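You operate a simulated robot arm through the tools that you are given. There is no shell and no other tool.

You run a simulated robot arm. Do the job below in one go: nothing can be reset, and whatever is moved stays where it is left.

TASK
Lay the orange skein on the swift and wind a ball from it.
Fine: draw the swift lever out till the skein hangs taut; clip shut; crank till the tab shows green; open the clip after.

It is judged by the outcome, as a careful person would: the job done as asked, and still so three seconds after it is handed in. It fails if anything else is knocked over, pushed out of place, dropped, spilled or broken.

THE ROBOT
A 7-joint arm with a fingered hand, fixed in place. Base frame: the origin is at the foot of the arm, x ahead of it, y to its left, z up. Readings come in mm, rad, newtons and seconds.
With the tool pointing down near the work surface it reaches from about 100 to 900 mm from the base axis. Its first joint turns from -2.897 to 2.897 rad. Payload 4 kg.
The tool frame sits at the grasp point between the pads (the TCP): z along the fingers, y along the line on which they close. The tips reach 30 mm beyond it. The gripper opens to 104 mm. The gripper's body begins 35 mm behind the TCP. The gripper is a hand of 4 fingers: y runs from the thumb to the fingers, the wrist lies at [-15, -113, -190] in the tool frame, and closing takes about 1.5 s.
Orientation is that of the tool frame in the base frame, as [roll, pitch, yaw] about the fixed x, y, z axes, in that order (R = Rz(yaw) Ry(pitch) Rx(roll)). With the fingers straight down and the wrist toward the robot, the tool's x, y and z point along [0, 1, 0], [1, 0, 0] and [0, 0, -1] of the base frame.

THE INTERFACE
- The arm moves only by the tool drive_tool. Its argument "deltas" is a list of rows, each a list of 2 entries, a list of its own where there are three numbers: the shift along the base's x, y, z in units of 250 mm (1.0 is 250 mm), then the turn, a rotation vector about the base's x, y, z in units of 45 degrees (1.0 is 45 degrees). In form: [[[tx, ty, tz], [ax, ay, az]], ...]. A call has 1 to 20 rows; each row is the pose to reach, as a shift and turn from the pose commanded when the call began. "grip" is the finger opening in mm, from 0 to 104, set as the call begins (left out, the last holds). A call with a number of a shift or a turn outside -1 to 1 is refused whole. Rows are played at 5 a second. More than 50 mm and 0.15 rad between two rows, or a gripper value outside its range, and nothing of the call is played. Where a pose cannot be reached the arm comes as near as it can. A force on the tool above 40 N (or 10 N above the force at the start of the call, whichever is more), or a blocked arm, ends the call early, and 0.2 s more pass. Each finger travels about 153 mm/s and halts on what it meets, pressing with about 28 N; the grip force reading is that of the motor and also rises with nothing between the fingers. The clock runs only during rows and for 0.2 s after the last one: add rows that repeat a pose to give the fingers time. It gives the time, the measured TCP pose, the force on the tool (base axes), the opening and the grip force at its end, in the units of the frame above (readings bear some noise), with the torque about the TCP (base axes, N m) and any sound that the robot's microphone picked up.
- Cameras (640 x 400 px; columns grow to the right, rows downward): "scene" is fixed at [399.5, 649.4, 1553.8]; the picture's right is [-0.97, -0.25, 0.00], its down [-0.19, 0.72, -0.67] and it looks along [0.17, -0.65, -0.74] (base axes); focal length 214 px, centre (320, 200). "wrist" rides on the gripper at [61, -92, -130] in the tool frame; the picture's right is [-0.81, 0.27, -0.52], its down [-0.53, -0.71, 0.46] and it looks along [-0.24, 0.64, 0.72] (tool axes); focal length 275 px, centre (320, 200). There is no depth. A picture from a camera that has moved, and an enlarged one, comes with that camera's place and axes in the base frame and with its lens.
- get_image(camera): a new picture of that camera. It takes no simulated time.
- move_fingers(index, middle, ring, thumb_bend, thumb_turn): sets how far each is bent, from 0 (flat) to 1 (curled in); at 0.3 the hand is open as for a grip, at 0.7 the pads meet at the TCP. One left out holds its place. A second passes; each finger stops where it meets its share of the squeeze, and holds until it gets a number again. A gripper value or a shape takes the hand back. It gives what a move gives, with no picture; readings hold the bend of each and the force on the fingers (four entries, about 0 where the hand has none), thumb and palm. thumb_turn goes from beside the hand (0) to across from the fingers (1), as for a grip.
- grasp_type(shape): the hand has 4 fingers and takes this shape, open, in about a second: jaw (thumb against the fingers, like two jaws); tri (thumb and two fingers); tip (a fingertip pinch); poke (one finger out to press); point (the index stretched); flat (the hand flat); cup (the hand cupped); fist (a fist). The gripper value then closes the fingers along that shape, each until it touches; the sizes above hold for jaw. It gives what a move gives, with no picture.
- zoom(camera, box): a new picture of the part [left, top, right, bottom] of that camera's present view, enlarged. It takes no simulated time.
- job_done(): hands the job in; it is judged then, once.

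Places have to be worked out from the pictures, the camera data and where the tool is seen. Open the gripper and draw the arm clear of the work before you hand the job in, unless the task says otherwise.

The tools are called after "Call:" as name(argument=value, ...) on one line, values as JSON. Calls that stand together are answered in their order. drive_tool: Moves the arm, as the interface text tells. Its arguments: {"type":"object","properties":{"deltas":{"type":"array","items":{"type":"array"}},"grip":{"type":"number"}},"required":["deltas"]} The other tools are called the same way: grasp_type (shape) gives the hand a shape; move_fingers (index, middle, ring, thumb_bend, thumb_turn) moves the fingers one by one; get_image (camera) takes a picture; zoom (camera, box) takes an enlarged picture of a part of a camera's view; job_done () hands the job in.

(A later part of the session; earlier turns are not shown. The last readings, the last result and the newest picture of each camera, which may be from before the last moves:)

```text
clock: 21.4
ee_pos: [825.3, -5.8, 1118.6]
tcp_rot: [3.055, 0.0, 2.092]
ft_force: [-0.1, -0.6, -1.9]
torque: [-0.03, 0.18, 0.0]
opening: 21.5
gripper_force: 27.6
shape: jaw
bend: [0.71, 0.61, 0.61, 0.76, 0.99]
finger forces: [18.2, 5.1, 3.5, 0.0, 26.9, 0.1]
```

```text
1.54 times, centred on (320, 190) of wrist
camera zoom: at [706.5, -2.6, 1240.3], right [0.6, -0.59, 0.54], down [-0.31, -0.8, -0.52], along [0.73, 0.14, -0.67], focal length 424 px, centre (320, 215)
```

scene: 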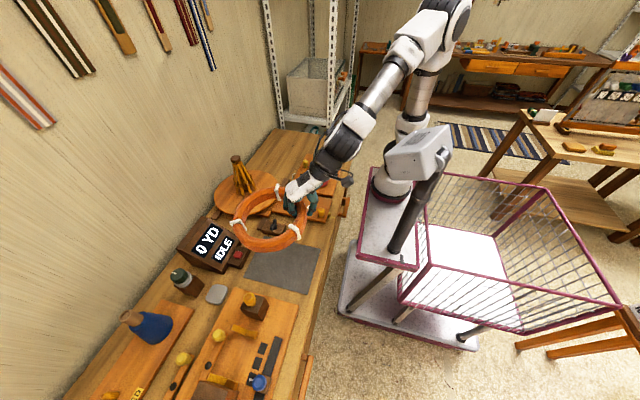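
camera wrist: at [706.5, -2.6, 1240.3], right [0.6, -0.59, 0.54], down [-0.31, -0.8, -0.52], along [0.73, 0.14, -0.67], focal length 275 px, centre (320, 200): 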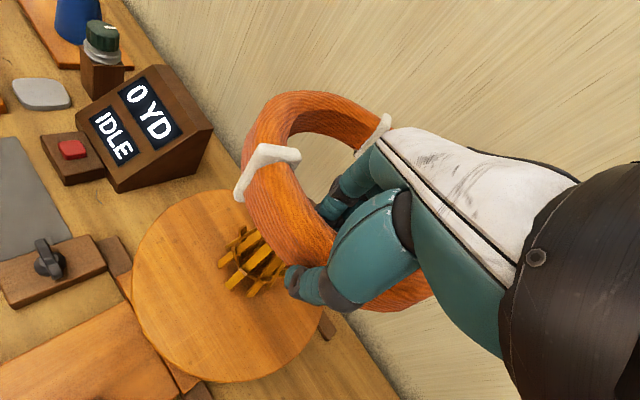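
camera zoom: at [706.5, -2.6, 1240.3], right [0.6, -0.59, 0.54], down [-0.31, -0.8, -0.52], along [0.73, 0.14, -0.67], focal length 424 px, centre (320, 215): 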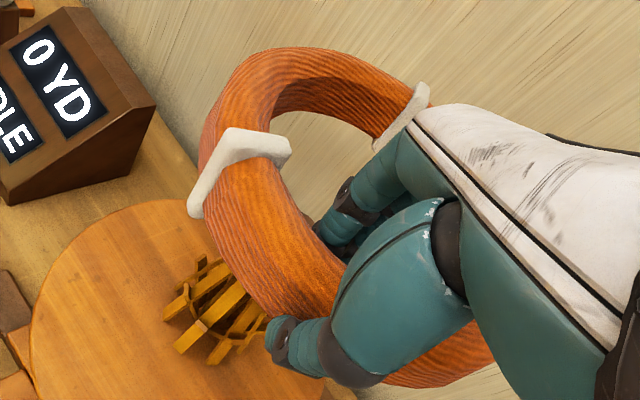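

The skein's centre is at about (905, 40), 12 mm to the robot's side of the swift axis at (916, 45), and it is level. I shift +5 mm in x and lower it partway over the cage, then check.

Call:
drive_tool(deltas=[[[0.02, 0.0, -0.04], [0, 0, 0]], [[0.02, 0.0, -0.12], [0, 0, 0]], [[0.02, 0.0, -0.2], [0, 0, 0]], [[0.02, 0.0, -0.28], [0, 0, 0]], [[0.02, 0.0, -0.36], [0, 0, 0]], [[0.02, 0.0, -0.44], [0, 0, 0]], [[0.02, 0.0, -0.48], [0, 0, 0]], [[0.02, 0.0, -0.48], [0, 0, 0]]])

Call:
get_image(camera="wrist")

Call:
zoom(camera="scene", box=[200, 110, 300, 220])

Call:
zoom(camera="wrist", box=[200, 60, 440, 320])

```text
clock: 23.2
ee_pos: [833.4, -8.9, 999.7]
tcp_rot: [3.055, 0.0, 2.095]
ft_force: [0.0, 0.1, -1.5]
torque: [-0.06, 0.16, 0.03]
opening: 21.7
gripper_force: 28.2
shape: jaw
bend: [0.71, 0.61, 0.62, 0.76, 0.99]
finger forces: [18.2, 5.0, 3.6, 0.1, 26.7, 0.1]
```

```text
taken
camera wrist: at [713.5, -5.8, 1121.1], right [0.6, -0.59, 0.54], down [-0.32, -0.8, -0.52], along [0.73, 0.14, -0.67], focal length 275 px, centre (320, 200)
```

wrist: 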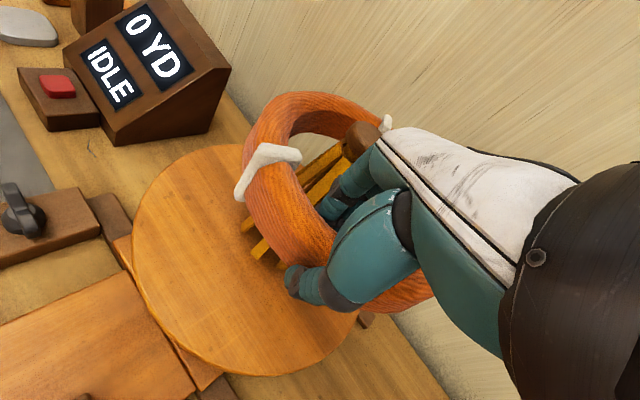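

```text
3.64 times, centred on (250, 165) of scene
camera zoom: at [399.5, 649.4, 1553.8], right [-0.97, -0.25, 0.0], down [-0.19, 0.72, -0.67], along [0.17, -0.65, -0.74], focal length 780 px, centre (574, 327)
```

zoom: 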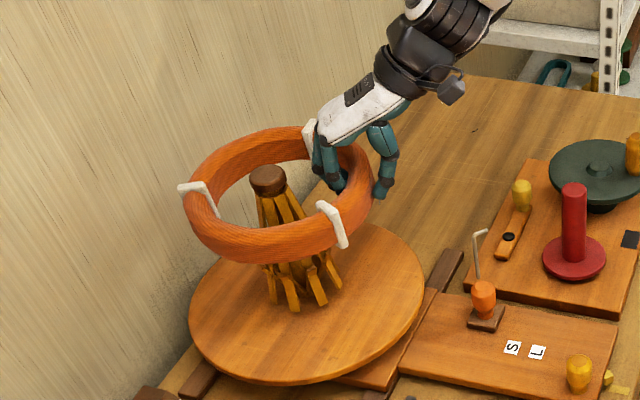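

```text
1.54 times, centred on (320, 190) of wrist
camera zoom: at [713.5, -5.8, 1121.1], right [0.6, -0.59, 0.54], down [-0.32, -0.8, -0.52], along [0.73, 0.14, -0.67], focal length 424 px, centre (320, 215)
```

zoom: 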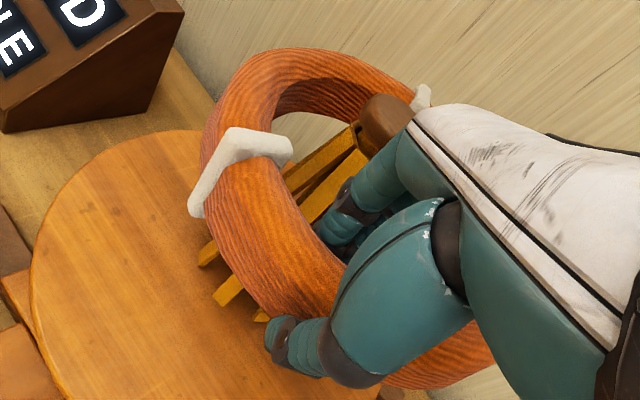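

The cap is through the ring and the ring centre is within about 8 mm of the axis. I nudge it +4 mm in y and keep lowering towards the disc.

Call:
drive_tool(deltas=[[[-0.01, 0.018, -0.06], [0, 0, 0]], [[-0.01, 0.018, -0.14], [0, 0, 0]], [[-0.01, 0.018, -0.22], [0, 0, 0]], [[-0.01, 0.018, -0.3], [0, 0, 0]], [[-0.01, 0.018, -0.38], [0, 0, 0]], [[-0.01, 0.018, -0.44], [0, 0, 0]], [[-0.01, 0.018, -0.44], [0, 0, 0]]])

Call:
get_image(camera="wrist")

Call:
zoom(camera="scene", box=[200, 130, 300, 230])

```text
clock: 24.8
ee_pos: [828.9, -2.4, 888.8]
tcp_rot: [3.052, 0.001, 2.095]
ft_force: [0.6, -0.5, -2.0]
torque: [-0.05, 0.17, -0.02]
opening: 21.6
gripper_force: 28.0
shape: jaw
bend: [0.71, 0.61, 0.62, 0.76, 0.99]
finger forces: [18.3, 5.0, 3.5, 0.0, 26.8, 0.1]
```

```text
taken
camera wrist: at [708.8, -0.5, 1012.2], right [0.6, -0.59, 0.54], down [-0.32, -0.8, -0.52], along [0.73, 0.14, -0.67], focal length 275 px, centre (320, 200)
```

wrist: 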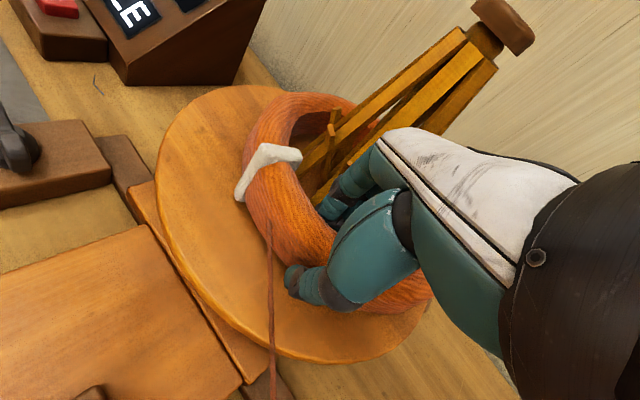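

```text
4.00 times, centred on (250, 180) of scene
camera zoom: at [399.5, 649.4, 1553.8], right [-0.97, -0.25, 0.0], down [-0.19, 0.72, -0.67], along [0.17, -0.65, -0.74], focal length 858 px, centre (600, 280)
```

zoom: 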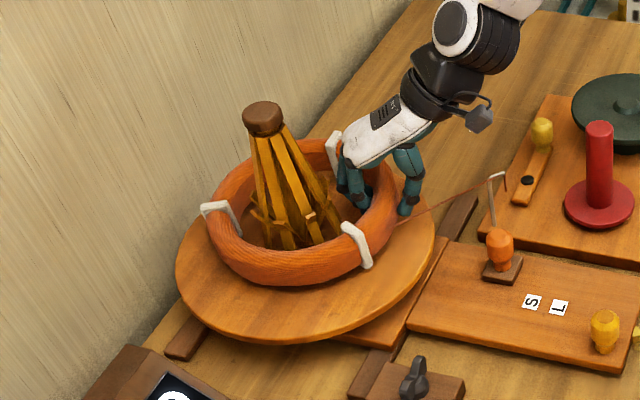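

A strand has appeared from the skein to the guide hook, so the skein is registering on the swift. I lower gently until it rests on the disc, watching the force.

Call:
drive_tool(deltas=[[[0, 0, -0.03], [0, 0, 0]], [[0, 0, -0.05], [0, 0, 0]], [[0, 0, -0.07], [0, 0, 0]], [[0, 0, -0.08], [0, 0, 0]], [[0, 0, -0.08], [0, 0, 0]]])

Call:
get_image(camera="wrist")

Call:
zoom(camera="scene", box=[200, 130, 300, 230])

```text
clock: 25.6
ee_pos: [831.0, -1.5, 880.1]
tcp_rot: [3.045, 0.004, 2.092]
ft_force: [-9.0, -3.3, 25.5]
torque: [-0.06, 0.48, 0.1]
opening: 24.8
gripper_force: 28.2
shape: jaw
bend: [0.72, 0.62, 0.63, 0.76, 0.98]
finger forces: [17.6, 5.2, 3.0, 0.1, 34.8, 0.0]
stopped in row 3: the force on the tool passed its limit at 46 N (the readings are from after the stop); the commanded pose is now the measured one
```

```text
taken
camera wrist: at [709.9, 0.8, 1000.0], right [0.6, -0.59, 0.55], down [-0.31, -0.8, -0.52], along [0.74, 0.14, -0.66], focal length 275 px, centre (320, 200)
```

wrist: 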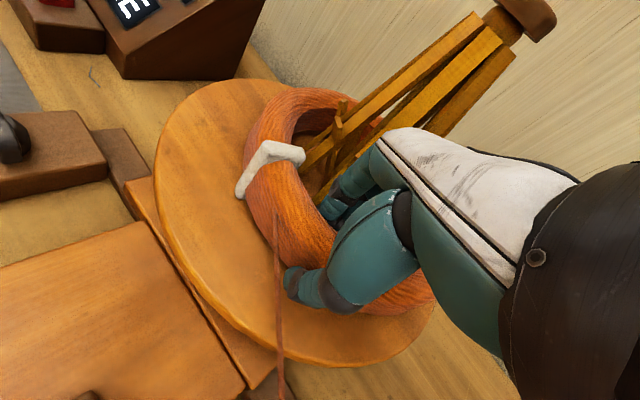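

```text
4.00 times, centred on (250, 180) of scene
camera zoom: at [399.5, 649.4, 1553.8], right [-0.97, -0.25, 0.0], down [-0.19, 0.72, -0.67], along [0.17, -0.65, -0.74], focal length 858 px, centre (600, 280)
```

zoom: 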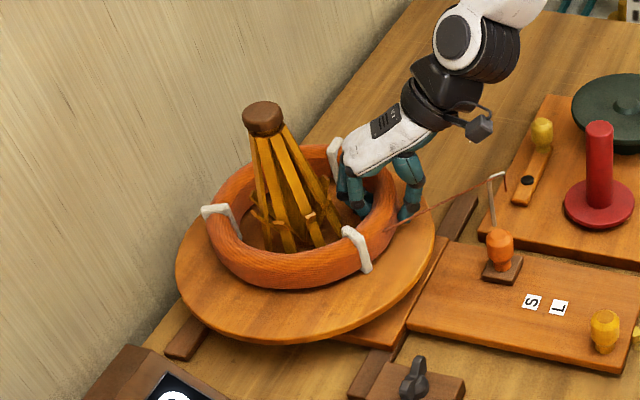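

The thumb tip has touched the disc at TCP z≈880, so the skein is down on it. I ease up 3 mm and then open only to about 50 mm, so the fingers do not swing into the cage.

Call:
drive_tool(deltas=[[[0, 0, 0.008], [0, 0, 0]], [[0, 0, 0.012], [0, 0, 0]], [[0, 0, 0.012], [0, 0, 0]]])

Call:
drive_tool(deltas=[[[0, 0, 0], [0, 0, 0]], [[0, 0, 0], [0, 0, 0]], [[0, 0, 0], [0, 0, 0]], [[0, 0, 0], [0, 0, 0]], [[0, 0, 0], [0, 0, 0]]], grip=50)

Call:
get_image(camera="wrist")

Call:
zoom(camera="scene", box=[200, 130, 300, 230])

```text
clock: 26.4
ee_pos: [830.6, -3.7, 880.6]
tcp_rot: [3.049, 0.002, 2.097]
ft_force: [0.0, 0.0, 5.8]
torque: [0.07, 0.13, 0.08]
opening: 23.6
gripper_force: 27.7
shape: jaw
bend: [0.71, 0.62, 0.63, 0.76, 0.99]
finger forces: [19.0, 5.8, 3.6, 0.1, 27.9, 0.1]
```

```text
clock: 27.6
ee_pos: [830.8, -3.3, 879.9]
tcp_rot: [3.047, 0.003, 2.095]
ft_force: [0.0, -0.5, 0.0]
torque: [0.04, 0.03, 0.0]
opening: 49.8
gripper_force: 0.0
shape: jaw
bend: [0.74, 0.45, 0.42, 0.71, 1.0]
finger forces: [0.0, 0.1, 0.0, 0.0, 0.1, 0.0]
```

```text
taken
camera wrist: at [709.8, 0.4, 1001.7], right [0.6, -0.59, 0.54], down [-0.31, -0.8, -0.52], along [0.74, 0.14, -0.66], focal length 275 px, centre (320, 200)
```

wrist: 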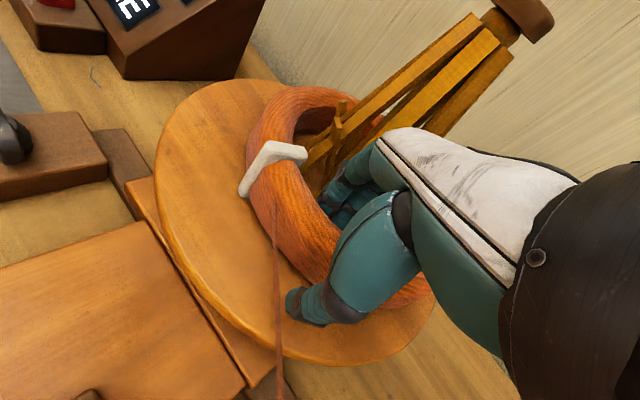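

```text
4.00 times, centred on (250, 180) of scene
camera zoom: at [399.5, 649.4, 1553.8], right [-0.97, -0.25, 0.0], down [-0.19, 0.72, -0.67], along [0.17, -0.65, -0.74], focal length 858 px, centre (600, 280)
```

zoom: 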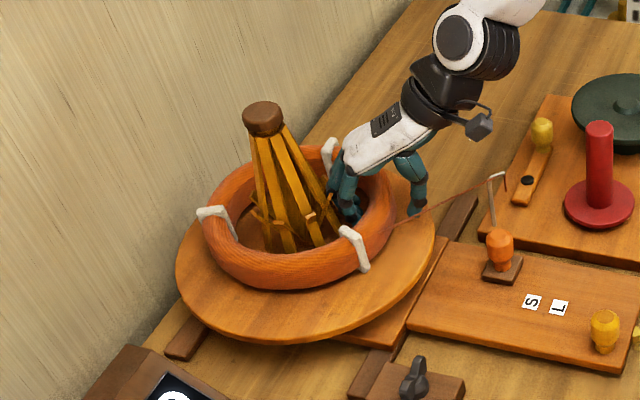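

The skein is released, but the index still reads bent at 0.74 while the other fingers opened to about 0.45. I open the index (and the thumb a little) before lifting, so nothing hooks the skein.

Call:
move_fingers(index=0.48, thumb_bend=0.5)

Call:
get_image(camera="wrist")

Call:
zoom(camera="scene", box=[220, 140, 320, 220])

```text
clock: 28.6
ee_pos: [831.4, -1.2, 881.3]
tcp_rot: [3.048, 0.002, 2.094]
ft_force: [0.2, -0.2, -0.7]
torque: [0.02, 0.03, 0.02]
opening: 53.9
gripper_force: 0.1
shape: fingers
bend: [0.48, 0.45, 0.42, 0.5, 1.0]
finger forces: [0.0, 0.1, 0.1, 0.0, 0.0, 0.0]
```

```text
taken
camera wrist: at [709.8, 0.4, 1001.7], right [0.6, -0.59, 0.54], down [-0.31, -0.8, -0.52], along [0.74, 0.14, -0.66], focal length 275 px, centre (320, 200)
```

wrist: 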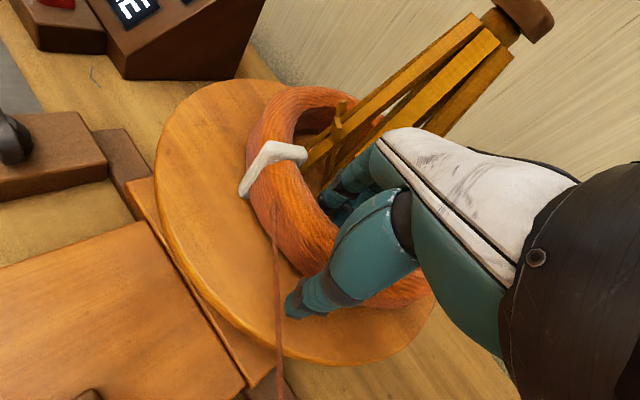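

```text
5.00 times, centred on (270, 180) of scene
camera zoom: at [399.5, 649.4, 1553.8], right [-0.97, -0.25, 0.0], down [-0.19, 0.72, -0.67], along [0.17, -0.65, -0.74], focal length 1072 px, centre (570, 300)
```

zoom: 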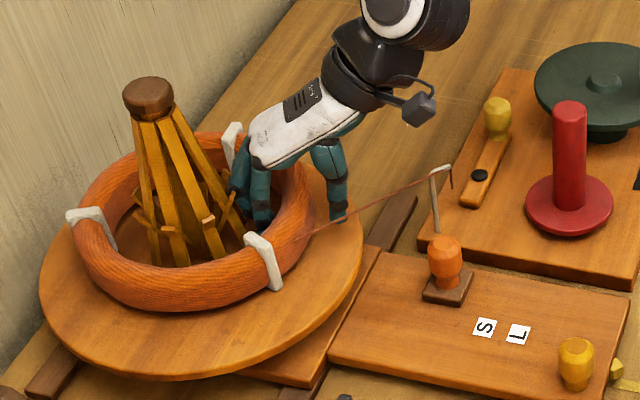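

All the fingers are now open around the tube with no contact force. I lift slowly and watch that the skein stays put.

Call:
drive_tool(deltas=[[[0, 0, 0.04], [0, 0, 0]], [[0, 0, 0.08], [0, 0, 0]], [[0, 0, 0.14], [0, 0, 0]], [[-0.01, -0.006, 0.22], [0, 0, 0]], [[-0.02, -0.012, 0.32], [0, 0, 0]], [[-0.03, -0.017, 0.42], [0, 0, 0]]])

Call:
zoom(camera="scene", box=[200, 130, 320, 230])

```text
clock: 30.0
ee_pos: [824.0, -8.2, 984.8]
tcp_rot: [3.05, 0.004, 2.095]
ft_force: [0.1, 0.1, 0.7]
torque: [0.01, 0.0, -0.02]
opening: 54.1
gripper_force: 0.2
shape: fingers
bend: [0.48, 0.45, 0.42, 0.5, 1.0]
finger forces: [0.1, 0.0, 0.0, 0.0, 0.0, 0.0]
```

```text
4.00 times, centred on (260, 180) of scene
camera zoom: at [399.5, 649.4, 1553.8], right [-0.97, -0.25, 0.0], down [-0.19, 0.72, -0.67], along [0.17, -0.65, -0.74], focal length 858 px, centre (560, 280)
```

zoom: 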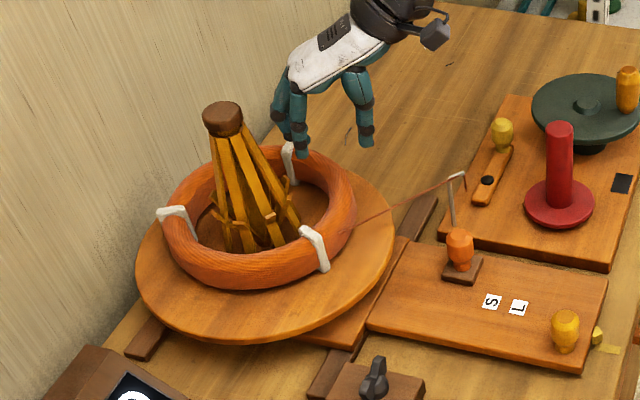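

The skein lies around the cage on the disc with its strand at the guide hook. Next is the swift lever: I back away and turn the hand square, to hover above the orange knob at about (692, -5).

Call:
drive_tool(deltas=[[[-0.1, 0, 0.04], [-0.004, 0.015, -0.09]], [[-0.2, 0, 0.04], [-0.008, 0.03, -0.19]], [[-0.3, 0, 0.03], [-0.0125, 0.047, -0.29]], [[-0.39, 0.005, 0.0], [-0.017, 0.064, -0.39]], [[-0.46, 0.01, -0.05], [-0.021, 0.08, -0.49]], [[-0.51, 0.012, -0.1], [-0.025, 0.095, -0.58]], [[-0.528, 0.012, -0.16], [-0.029, 0.1086, -0.667]], [[-0.528, 0.012, -0.16], [-0.029, 0.1086, -0.667]]], grip=84)

Call:
get_image(camera="wrist")

Call:
zoom(camera="scene", box=[250, 140, 350, 230])

```text
clock: 31.8
ee_pos: [692.2, -2.9, 946.0]
tcp_rot: [3.134, 0.004, 1.569]
ft_force: [-0.7, 0.5, 0.1]
torque: [0.0, 0.03, 0.01]
opening: 83.7
gripper_force: 0.0
shape: jaw
bend: [0.27, 0.34, 0.32, 0.49, 0.99]
finger forces: [0.0, 0.1, 0.1, 0.1, 0.0, 0.0]
```

```text
taken
camera wrist: at [599.7, 59.7, 1075.6], right [0.27, -0.81, 0.52], down [-0.71, -0.53, -0.46], along [0.65, -0.25, -0.72], focal length 275 px, centre (320, 200)
```

wrist: 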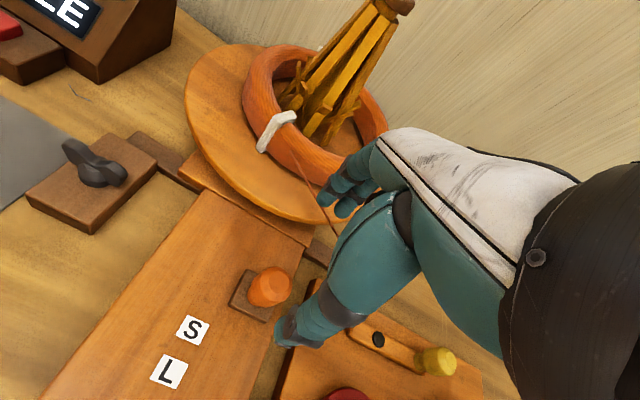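

```text
4.44 times, centred on (300, 185) of scene
camera zoom: at [399.5, 649.4, 1553.8], right [-0.97, -0.25, 0.0], down [-0.19, 0.72, -0.67], along [0.17, -0.65, -0.74], focal length 953 px, centre (409, 267)
```

zoom: 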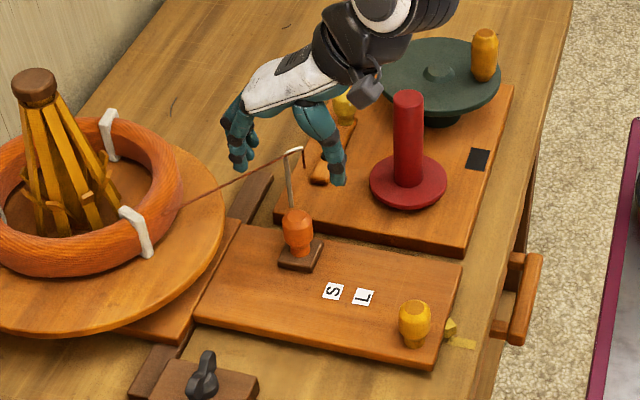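

The knob sits exactly where predicted, at about (692, -6, 835), with the hook clear at y≈-87. I lower the hand around the knob, fingers on the far side and thumb on the near side.

Call:
drive_tool(deltas=[[[0, -0.012, -0.12], [0, 0, 0]], [[0, -0.012, -0.24], [0, 0, 0]], [[0, -0.012, -0.34], [0, 0, 0]], [[0, -0.012, -0.4], [0, 0, 0]], [[0, -0.012, -0.416], [0, 0, 0]], [[0, -0.012, -0.416], [0, 0, 0]]])

Call:
get_image(camera="wrist")

Call:
zoom(camera="scene", box=[250, 150, 350, 230])

```text
clock: 33.2
ee_pos: [690.7, -7.6, 842.2]
tcp_rot: [3.135, 0.004, 1.571]
ft_force: [-0.4, 1.1, -0.1]
torque: [0.0, 0.04, 0.0]
opening: 83.8
gripper_force: 0.0
shape: jaw
bend: [0.27, 0.34, 0.32, 0.49, 0.99]
finger forces: [0.0, 0.0, 0.0, 0.0, 0.0, 0.0]
```

```text
taken
camera wrist: at [599.4, 56.3, 972.2], right [0.27, -0.81, 0.52], down [-0.71, -0.53, -0.46], along [0.65, -0.25, -0.72], focal length 275 px, centre (320, 200)
```

wrist: 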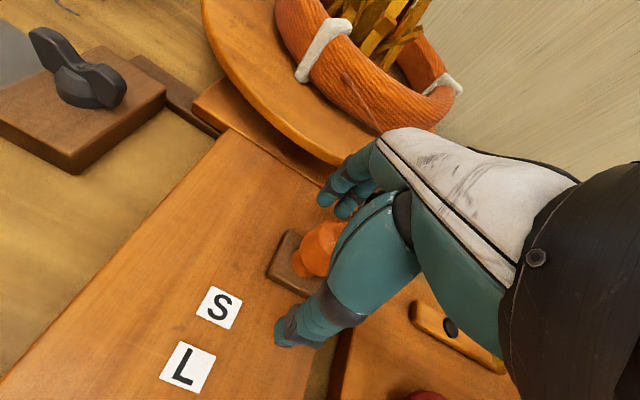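

```text
5.00 times, centred on (300, 190) of scene
camera zoom: at [399.5, 649.4, 1553.8], right [-0.97, -0.25, 0.0], down [-0.19, 0.72, -0.67], along [0.17, -0.65, -0.74], focal length 1072 px, centre (420, 250)
```

zoom: 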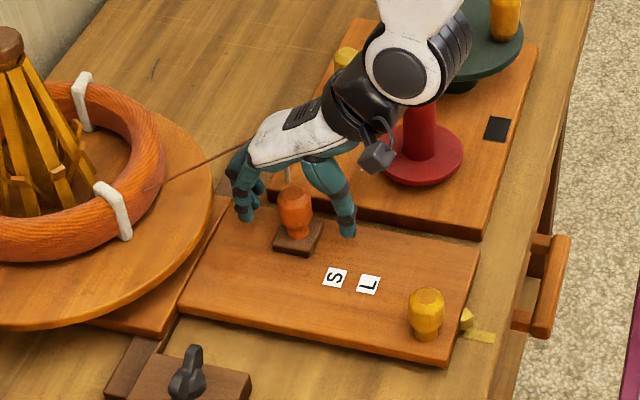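

The hand is lined up around the knob, so I close on it.

Call:
drive_tool(deltas=[[[0, 0, 0], [0, 0, 0]], [[0, 0, 0], [0, 0, 0]], [[0, 0, 0], [0, 0, 0]], [[0, 0, 0], [0, 0, 0]], [[0, 0, 0], [0, 0, 0]], [[0, 0, 0], [0, 0, 0]]], grip=15)

Call:
get_image(camera="wrist")

Call:
zoom(camera="scene", box=[250, 150, 350, 230])

```text
clock: 34.6
ee_pos: [692.5, -6.0, 841.7]
tcp_rot: [3.137, 0.003, 1.57]
ft_force: [-2.4, 0.4, -3.3]
torque: [0.03, 0.0, 0.03]
opening: 23.5
gripper_force: 28.3
shape: jaw
bend: [0.73, 0.56, 0.62, 0.75, 1.0]
finger forces: [13.5, 8.5, 0.1, 0.0, 24.2, 0.0]
```

```text
taken
camera wrist: at [599.5, 56.3, 972.2], right [0.27, -0.81, 0.52], down [-0.71, -0.53, -0.46], along [0.65, -0.25, -0.72], focal length 275 px, centre (320, 200)
```

wrist: 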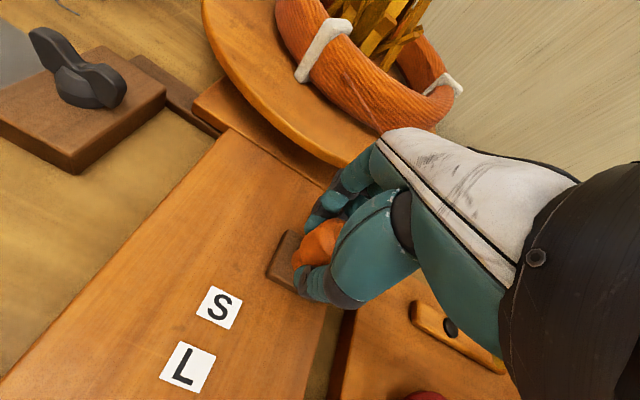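

```text
5.00 times, centred on (300, 190) of scene
camera zoom: at [399.5, 649.4, 1553.8], right [-0.97, -0.25, 0.0], down [-0.19, 0.72, -0.67], along [0.17, -0.65, -0.74], focal length 1072 px, centre (420, 250)
```

zoom: 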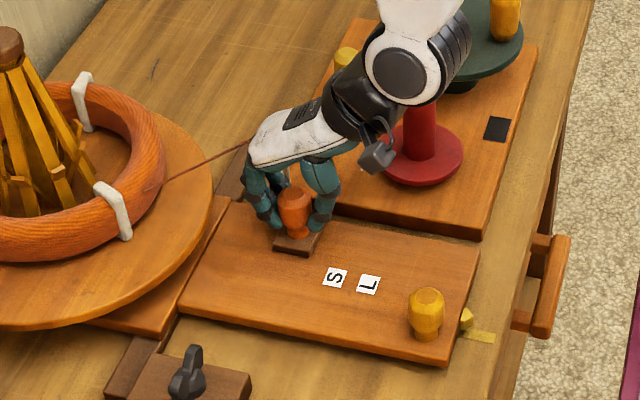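

The knob is held. I draw it slowly towards the robot by 20 mm and see whether it slides and what the cage does.

Call:
drive_tool(deltas=[[[-0.02, 0, 0], [0, 0, 0]], [[-0.04, 0, 0], [0, 0, 0]], [[-0.06, 0, 0], [0, 0, 0]], [[-0.08, 0, 0], [0, 0, 0]], [[-0.08, 0, 0], [0, 0, 0]]])

Call:
get_image(camera="scene")

Call:
zoom(camera="scene", box=[200, 140, 330, 230])

```text
clock: 35.8
ee_pos: [682.4, -2.6, 841.5]
tcp_rot: [3.139, 0.003, 1.57]
ft_force: [0.7, -13.7, 5.6]
torque: [-0.34, -0.14, -0.11]
opening: 23.7
gripper_force: 28.4
shape: jaw
bend: [0.74, 0.54, 0.62, 0.75, 1.0]
finger forces: [11.1, 13.3, 0.1, 0.1, 23.8, 0.0]
out of reach, approached as far as the arm can: row 3, 4, 5
```

```text
taken
```

scene: 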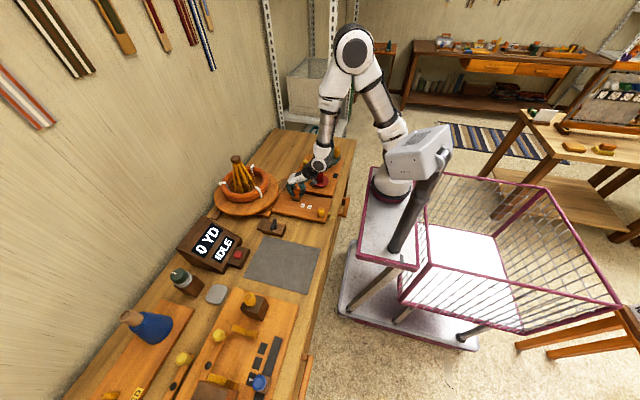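

```text
4.44 times, centred on (265, 185) of scene
camera zoom: at [399.5, 649.4, 1553.8], right [-0.97, -0.25, 0.0], down [-0.19, 0.72, -0.67], along [0.17, -0.65, -0.74], focal length 953 px, centre (564, 267)
```

zoom: 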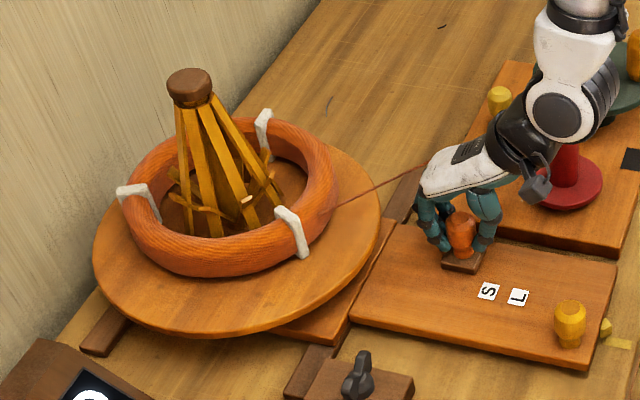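

The knob slid about 10 mm, from 692 to 682, and then the arm ran out of reach with the wrist this close in. I will release it, raise, tilt the hand 30° so the wrist sits above the knob instead of towards the base, and grip again.

Call:
drive_tool(deltas=[[[0, 0, 0], [0, 0, 0]], [[0, 0, 0], [0, 0, 0]], [[0, 0, 0], [0, 0, 0]], [[0, 0, 0], [0, 0, 0]], [[0, 0, 0], [0, 0, 0]]], grip=84)

Call:
zoom(camera="scene", box=[200, 140, 330, 230])

Call:
zoom(camera="wrist", box=[160, 0, 480, 350])

```text
clock: 37.0
ee_pos: [682.0, -2.4, 841.5]
tcp_rot: [3.137, 0.003, 1.571]
ft_force: [-0.5, -0.5, -0.3]
torque: [0.03, -0.04, -0.02]
opening: 83.5
gripper_force: 0.0
shape: jaw
bend: [0.27, 0.34, 0.32, 0.49, 0.99]
finger forces: [0.0, 0.0, 0.0, 0.1, 0.1, 0.0]
```

```text
4.44 times, centred on (265, 185) of scene
camera zoom: at [399.5, 649.4, 1553.8], right [-0.97, -0.25, 0.0], down [-0.19, 0.72, -0.67], along [0.17, -0.65, -0.74], focal length 953 px, centre (564, 267)
```

zoom: 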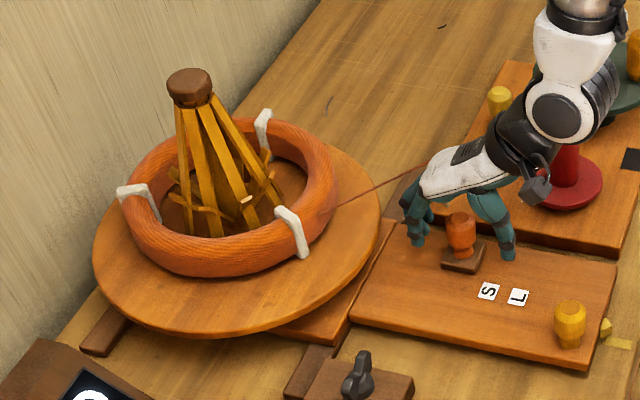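

```text
1.14 times, centred on (320, 175) of wrist
camera zoom: at [589.6, 60.7, 971.5], right [0.27, -0.81, 0.52], down [-0.71, -0.53, -0.46], along [0.65, -0.25, -0.72], focal length 315 px, centre (320, 229)
```

zoom: 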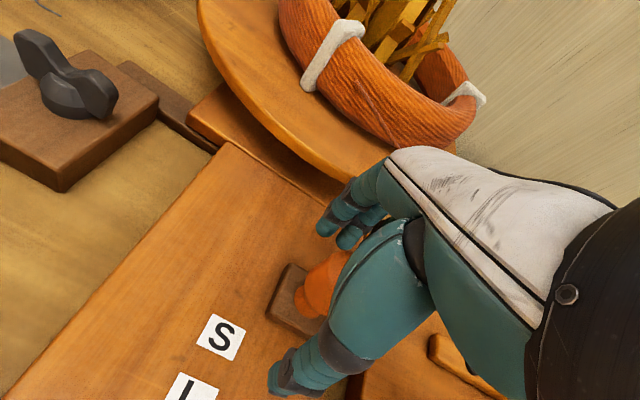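

The knob keeps its place at about (681, -3) when released. I raise clear and tilt the hand by 30° about y.

Call:
drive_tool(deltas=[[[0.02, 0, 0.12], [0, 0, 0]], [[0.05, 0, 0.26], [0, 0, 0]], [[0.08, 0, 0.4], [0, 0, 0]], [[0.08, 0, 0.42], [0, 0.15, 0]], [[0.08, 0, 0.42], [0, 0.3, 0]], [[0.08, 0, 0.42], [0, 0.45, 0]], [[0.08, 0, 0.42], [0, 0.6, 0]], [[0.08, 0, 0.42], [0, 0.667, 0]], [[0.08, 0, 0.42], [0, 0.667, 0]]], grip=90)

Call:
get_image(camera="wrist")

Call:
zoom(camera="scene", box=[230, 100, 380, 230])

```text
clock: 39.0
ee_pos: [702.8, -2.3, 946.4]
tcp_rot: [-2.624, 0.003, 1.573]
ft_force: [0.2, -0.3, 0.0]
torque: [0.01, 0.0, 0.01]
opening: 90.0
gripper_force: 0.1
shape: jaw
bend: [0.27, 0.33, 0.31, 0.42, 0.98]
finger forces: [0.0, 0.0, 0.0, 0.0, 0.1, 0.0]
```

```text
taken
camera wrist: at [687.3, 60.1, 1105.3], right [0.5, -0.81, 0.32], down [-0.84, -0.53, -0.04], along [0.2, -0.25, -0.95], focal length 275 px, centre (320, 200)
```

wrist: 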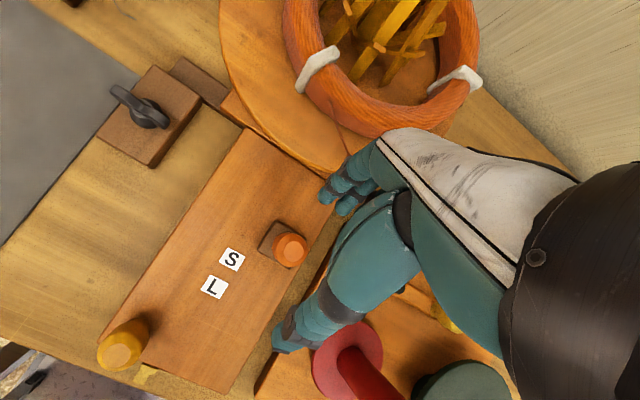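

```text
3.08 times, centred on (305, 165) of scene
camera zoom: at [399.5, 649.4, 1553.8], right [-0.97, -0.25, 0.0], down [-0.19, 0.72, -0.67], along [0.17, -0.65, -0.74], focal length 660 px, centre (366, 308)
```

zoom: 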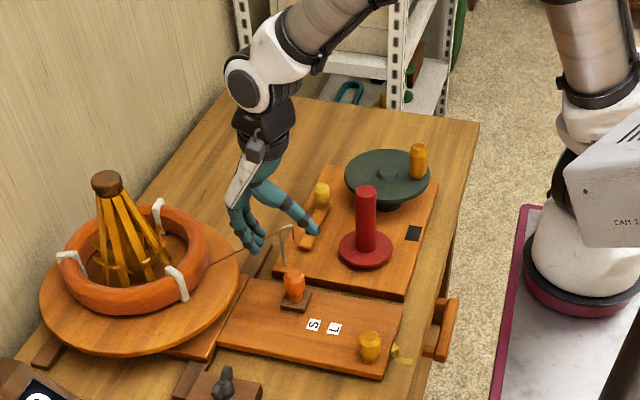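

With the wrist overhead, the top-down view puts the knob at about (684, -6). I move back along the tilted finger axis, then slide in so the fingers come down behind the knob.

Call:
drive_tool(deltas=[[[0.07, -0.005, 0.0], [0, 0, 0]], [[0.144, -0.01, 0.0], [0, 0, 0]], [[0.144, -0.01, 0.0], [0, 0, 0]], [[0.09, -0.01, -0.095], [0, 0, 0]], [[0.034, -0.01, -0.19], [0, 0, 0]], [[-0.02, -0.01, -0.285], [0, 0, 0]], [[-0.056, -0.01, -0.346], [0, 0, 0]], [[-0.07, -0.01, -0.37], [0, 0, 0]], [[-0.07, -0.01, -0.37], [0, 0, 0]]], grip=70)

Call:
get_image(camera="wrist")

Call:
zoom(camera="scene", box=[250, 140, 350, 230])

```text
clock: 41.0
ee_pos: [683.8, -4.7, 853.1]
tcp_rot: [-2.623, 0.004, 1.574]
ft_force: [0.6, 0.3, -0.3]
torque: [0.0, -0.02, -0.04]
opening: 70.5
gripper_force: 0.0
shape: jaw
bend: [0.28, 0.38, 0.35, 0.6, 0.99]
finger forces: [0.0, 0.0, 0.0, 0.0, 0.1, 0.0]
```

```text
taken
camera wrist: at [668.1, 57.8, 1012.5], right [0.5, -0.81, 0.32], down [-0.84, -0.53, -0.04], along [0.2, -0.25, -0.95], focal length 275 px, centre (320, 200)
```

wrist: 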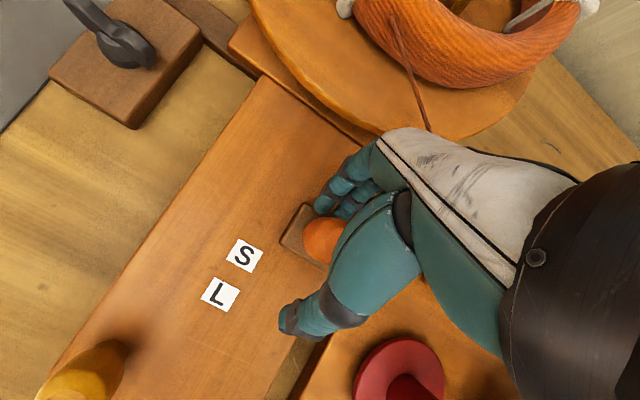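

```text
4.44 times, centred on (300, 185) of scene
camera zoom: at [399.5, 649.4, 1553.8], right [-0.97, -0.25, 0.0], down [-0.19, 0.72, -0.67], along [0.17, -0.65, -0.74], focal length 953 px, centre (409, 267)
```

zoom: 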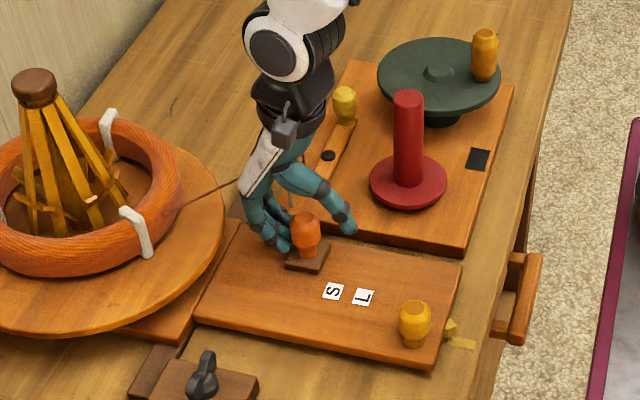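

The fingers are behind the knob and the thumb in front. I close on it now.

Call:
drive_tool(deltas=[[[0, 0, 0], [0, 0, 0]], [[0, 0, 0], [0, 0, 0]], [[0, 0, 0], [0, 0, 0]], [[0, 0, 0], [0, 0, 0]], [[0, 0, 0], [0, 0, 0]], [[0, 0, 0], [0, 0, 0]]], grip=15)

Call:
zoom(camera="wrist", box=[160, 100, 480, 350])

Call:
zoom(camera="scene", box=[200, 140, 330, 230])

```text
clock: 42.4
ee_pos: [683.3, -3.0, 854.5]
tcp_rot: [-2.625, 0.003, 1.572]
ft_force: [0.3, 3.1, 1.7]
torque: [0.12, -0.79, 0.05]
opening: 31.0
gripper_force: 28.4
shape: jaw
bend: [0.74, 0.51, 0.57, 0.74, 1.0]
finger forces: [14.6, 11.5, 0.0, 0.0, 27.4, 0.1]
```

```text
1.60 times, centred on (320, 225) of wrist
camera zoom: at [668.3, 58.0, 1012.7], right [0.5, -0.81, 0.32], down [-0.84, -0.53, -0.04], along [0.2, -0.25, -0.95], focal length 440 px, centre (320, 160)
```

zoom: 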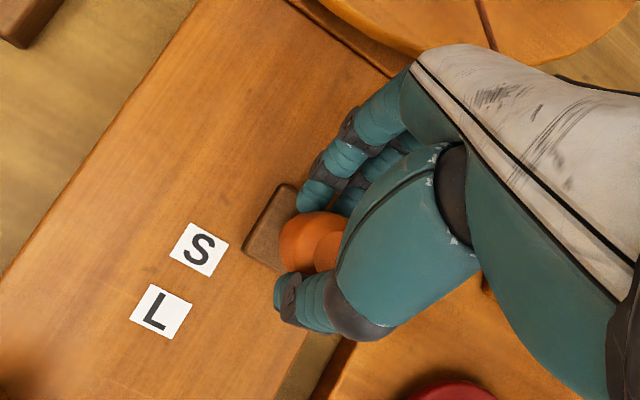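

```text
4.44 times, centred on (265, 185) of scene
camera zoom: at [399.5, 649.4, 1553.8], right [-0.97, -0.25, 0.0], down [-0.19, 0.72, -0.67], along [0.17, -0.65, -0.74], focal length 953 px, centre (564, 267)
```

zoom: 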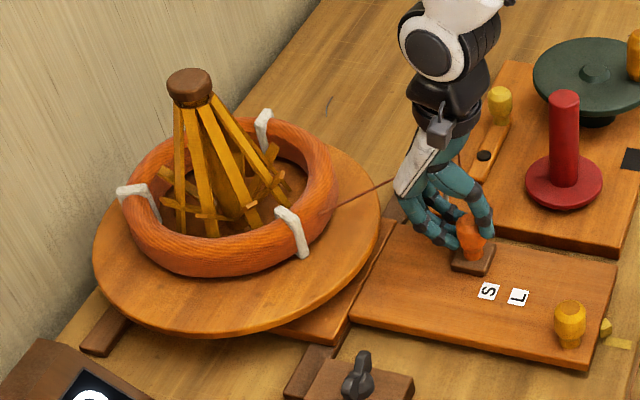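

Closing already eased the knob to about x=670, and the ribs have spread, so this is indeed the swift lever. I draw it out another 15 mm in small steps.

Call:
drive_tool(deltas=[[[-0.015, 0, 0], [0, 0, 0]], [[-0.03, 0, 0], [0, 0, 0]], [[-0.045, 0, 0], [0, 0, 0]], [[-0.06, 0, 0], [0, 0, 0]], [[-0.06, 0, 0], [0, 0, 0]]])

Call:
zoom(camera="scene", box=[200, 140, 330, 230])

Call:
get_image(camera="wrist")

```text
clock: 43.6
ee_pos: [668.5, -4.1, 854.3]
tcp_rot: [-2.622, 0.003, 1.574]
ft_force: [0.5, 4.3, 1.7]
torque: [0.14, -0.83, 0.05]
opening: 31.2
gripper_force: 28.3
shape: jaw
bend: [0.74, 0.5, 0.57, 0.74, 1.0]
finger forces: [16.1, 11.6, 0.0, 0.1, 27.5, 0.0]
```

```text
4.44 times, centred on (265, 185) of scene
camera zoom: at [399.5, 649.4, 1553.8], right [-0.97, -0.25, 0.0], down [-0.19, 0.72, -0.67], along [0.17, -0.65, -0.74], focal length 953 px, centre (564, 267)
```

zoom: 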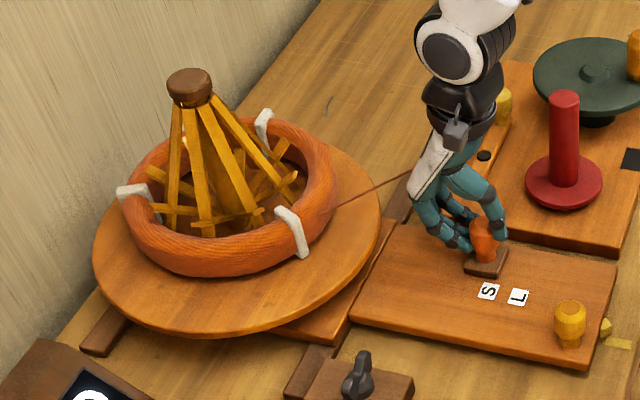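

```text
taken
camera wrist: at [653.6, 57.8, 1012.7], right [0.5, -0.81, 0.32], down [-0.84, -0.53, -0.04], along [0.2, -0.25, -0.95], focal length 275 px, centre (320, 200)
```

wrist: 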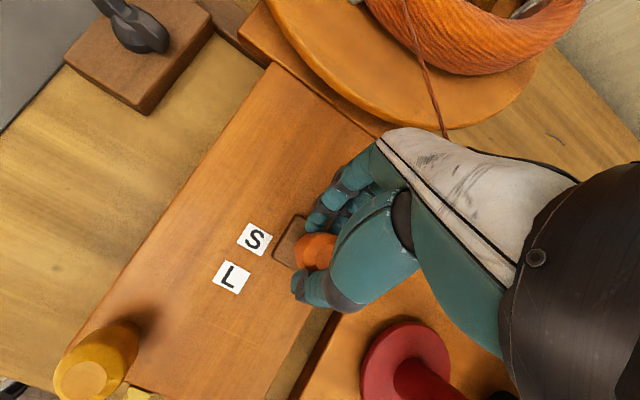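

The ribs keep spreading with no added force, and the knob is at about x=656. I draw another 12 mm, to about the S mark, and check again.

Call:
drive_tool(deltas=[[[-0.012, 0, 0], [0, 0, 0]], [[-0.024, 0, 0], [0, 0, 0]], [[-0.036, 0, 0], [0, 0, 0]], [[-0.048, 0, 0], [0, 0, 0]], [[-0.048, 0, 0], [0, 0, 0]]])

Call:
zoom(camera="scene", box=[210, 145, 320, 225])

Call:
get_image(camera="wrist")

```text
clock: 44.8
ee_pos: [659.1, -4.9, 854.2]
tcp_rot: [-2.624, 0.005, 1.572]
ft_force: [1.6, 1.2, 3.0]
torque: [0.0, -0.79, 0.07]
opening: 31.4
gripper_force: 28.3
shape: jaw
bend: [0.74, 0.5, 0.57, 0.74, 1.0]
finger forces: [14.5, 12.2, 0.0, 0.1, 26.0, 0.0]
```

```text
5.00 times, centred on (265, 185) of scene
camera zoom: at [399.5, 649.4, 1553.8], right [-0.97, -0.25, 0.0], down [-0.19, 0.72, -0.67], along [0.17, -0.65, -0.74], focal length 1072 px, centre (595, 275)
```

zoom: 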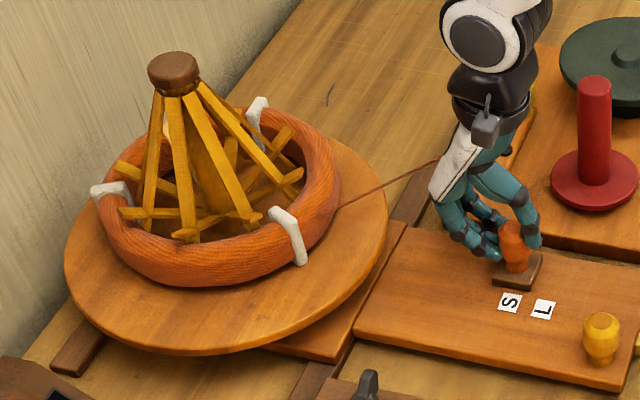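

```text
taken
camera wrist: at [643.0, 58.1, 1012.8], right [0.5, -0.81, 0.32], down [-0.84, -0.53, -0.04], along [0.2, -0.25, -0.95], focal length 275 px, centre (320, 200)
```

wrist: 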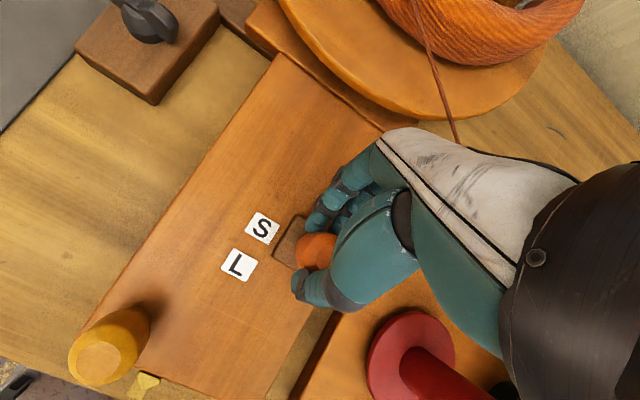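

The knob is now at about x=647, near S, and the rib ends are close to the skein's inner side. I look closer at rib contact before drawing further.

Call:
zoom(camera="scene", box=[210, 150, 280, 215])

Call:
zoom(camera="wrist", box=[360, 0, 620, 130])

```text
6.15 times, centred on (245, 182) of scene
camera zoom: at [399.5, 649.4, 1553.8], right [-0.97, -0.25, 0.0], down [-0.19, 0.72, -0.67], along [0.17, -0.65, -0.74], focal length 1320 px, centre (782, 308)
```

zoom: 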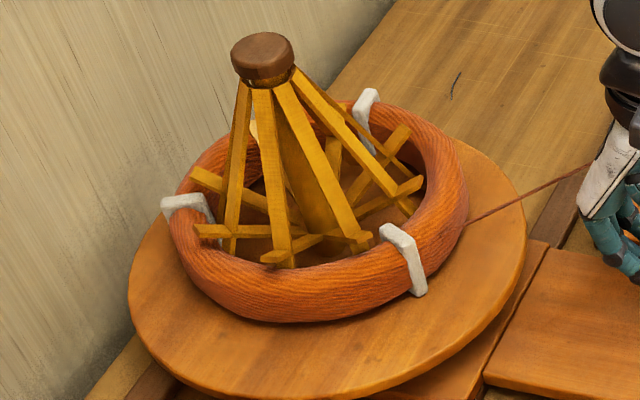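

```text
2.46 times, centred on (490, 65) of wrist
camera zoom: at [643.0, 58.1, 1012.8], right [0.5, -0.81, 0.32], down [-0.84, -0.53, -0.04], along [0.2, -0.25, -0.95], focal length 678 px, centre (-98, 532)
```

zoom: 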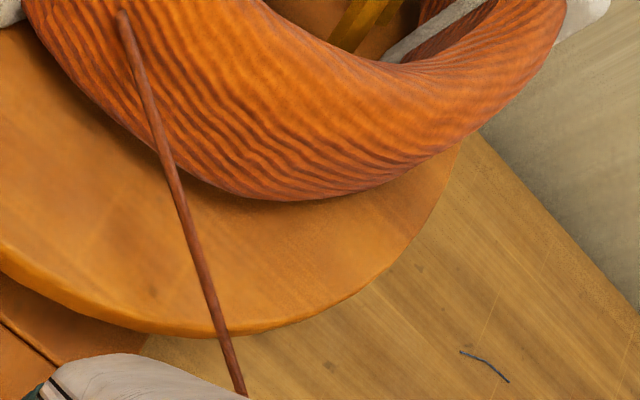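

The strut ends are still inside or just reaching the tube, with no tension seen yet and no force. I keep drawing in small steps, 8 mm at a time.

Call:
drive_tool(deltas=[[[-0.01, 0, 0], [0, 0, 0]], [[-0.02, 0, 0], [0, 0, 0]], [[-0.032, 0, 0], [0, 0, 0]], [[-0.032, 0, 0], [0, 0, 0]], [[-0.032, 0, 0], [0, 0, 0]]])

Call:
zoom(camera="scene", box=[210, 150, 280, 215])

Call:
zoom(camera="scene", box=[210, 145, 320, 225])

```text
clock: 46.0
ee_pos: [650.7, -5.3, 853.4]
tcp_rot: [-2.623, 0.004, 1.573]
ft_force: [-1.6, -2.1, 3.7]
torque: [-0.08, -0.7, 0.07]
opening: 31.7
gripper_force: 28.3
shape: jaw
bend: [0.74, 0.5, 0.57, 0.74, 1.0]
finger forces: [13.2, 12.2, 0.0, 0.1, 26.4, 0.0]
```

```text
6.15 times, centred on (245, 182) of scene
camera zoom: at [399.5, 649.4, 1553.8], right [-0.97, -0.25, 0.0], down [-0.19, 0.72, -0.67], along [0.17, -0.65, -0.74], focal length 1320 px, centre (782, 308)
```

zoom: 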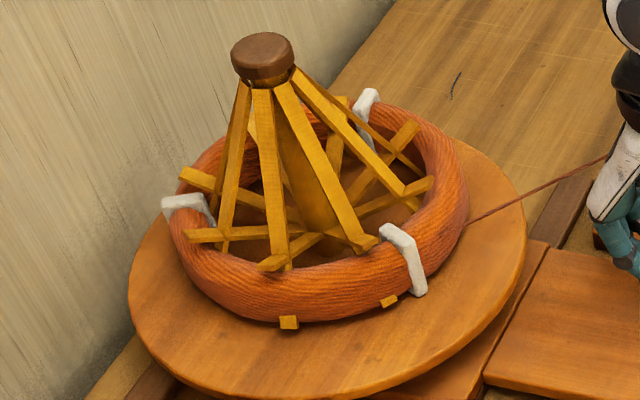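

```text
5.00 times, centred on (265, 185) of scene
camera zoom: at [399.5, 649.4, 1553.8], right [-0.97, -0.25, 0.0], down [-0.19, 0.72, -0.67], along [0.17, -0.65, -0.74], focal length 1072 px, centre (595, 275)
```

zoom: 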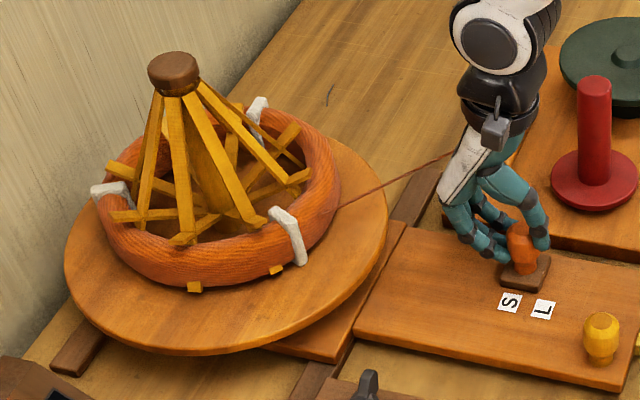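

Rib tips now show just past the tube's lower edge and the knob is at about x=639, just past S. I check the display and the swift again for any sign of tension before going further.

Call:
zoom(camera="scene", box=[165, 200, 265, 280])

Call:
zoom(camera="scene", box=[225, 165, 275, 210])

Call:
zoom(camera="scene", box=[280, 170, 340, 220])

```text
5.00 times, centred on (215, 240) of scene
camera zoom: at [399.5, 649.4, 1553.8], right [-0.97, -0.25, 0.0], down [-0.19, 0.72, -0.67], along [0.17, -0.65, -0.74], focal length 1072 px, centre (845, 0)
```

zoom: 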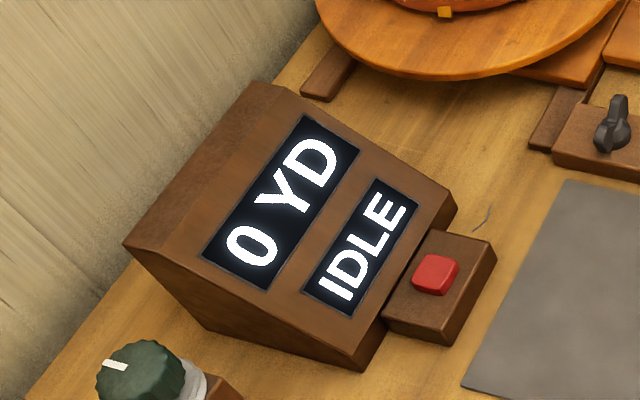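

```text
8.89 times, centred on (250, 188) of scene
camera zoom: at [399.5, 649.4, 1553.8], right [-0.97, -0.25, 0.0], down [-0.19, 0.72, -0.67], along [0.17, -0.65, -0.74], focal length 1906 px, centre (942, 311)
```

zoom: 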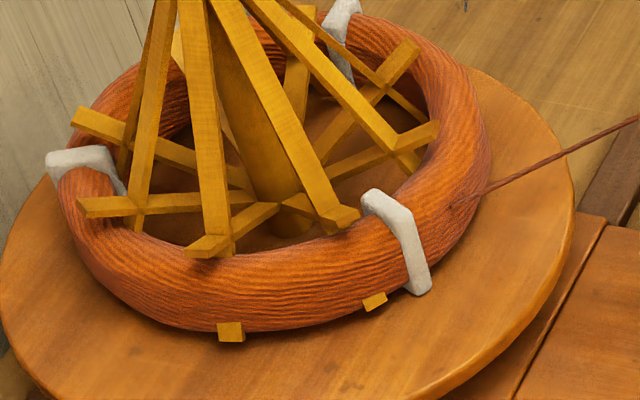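

```text
8.00 times, centred on (310, 195) of scene
camera zoom: at [399.5, 649.4, 1553.8], right [-0.97, -0.25, 0.0], down [-0.19, 0.72, -0.67], along [0.17, -0.65, -0.74], focal length 1716 px, centre (400, 240)
```

zoom: 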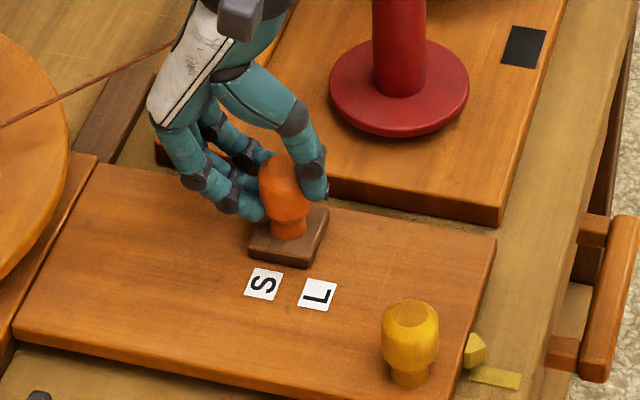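

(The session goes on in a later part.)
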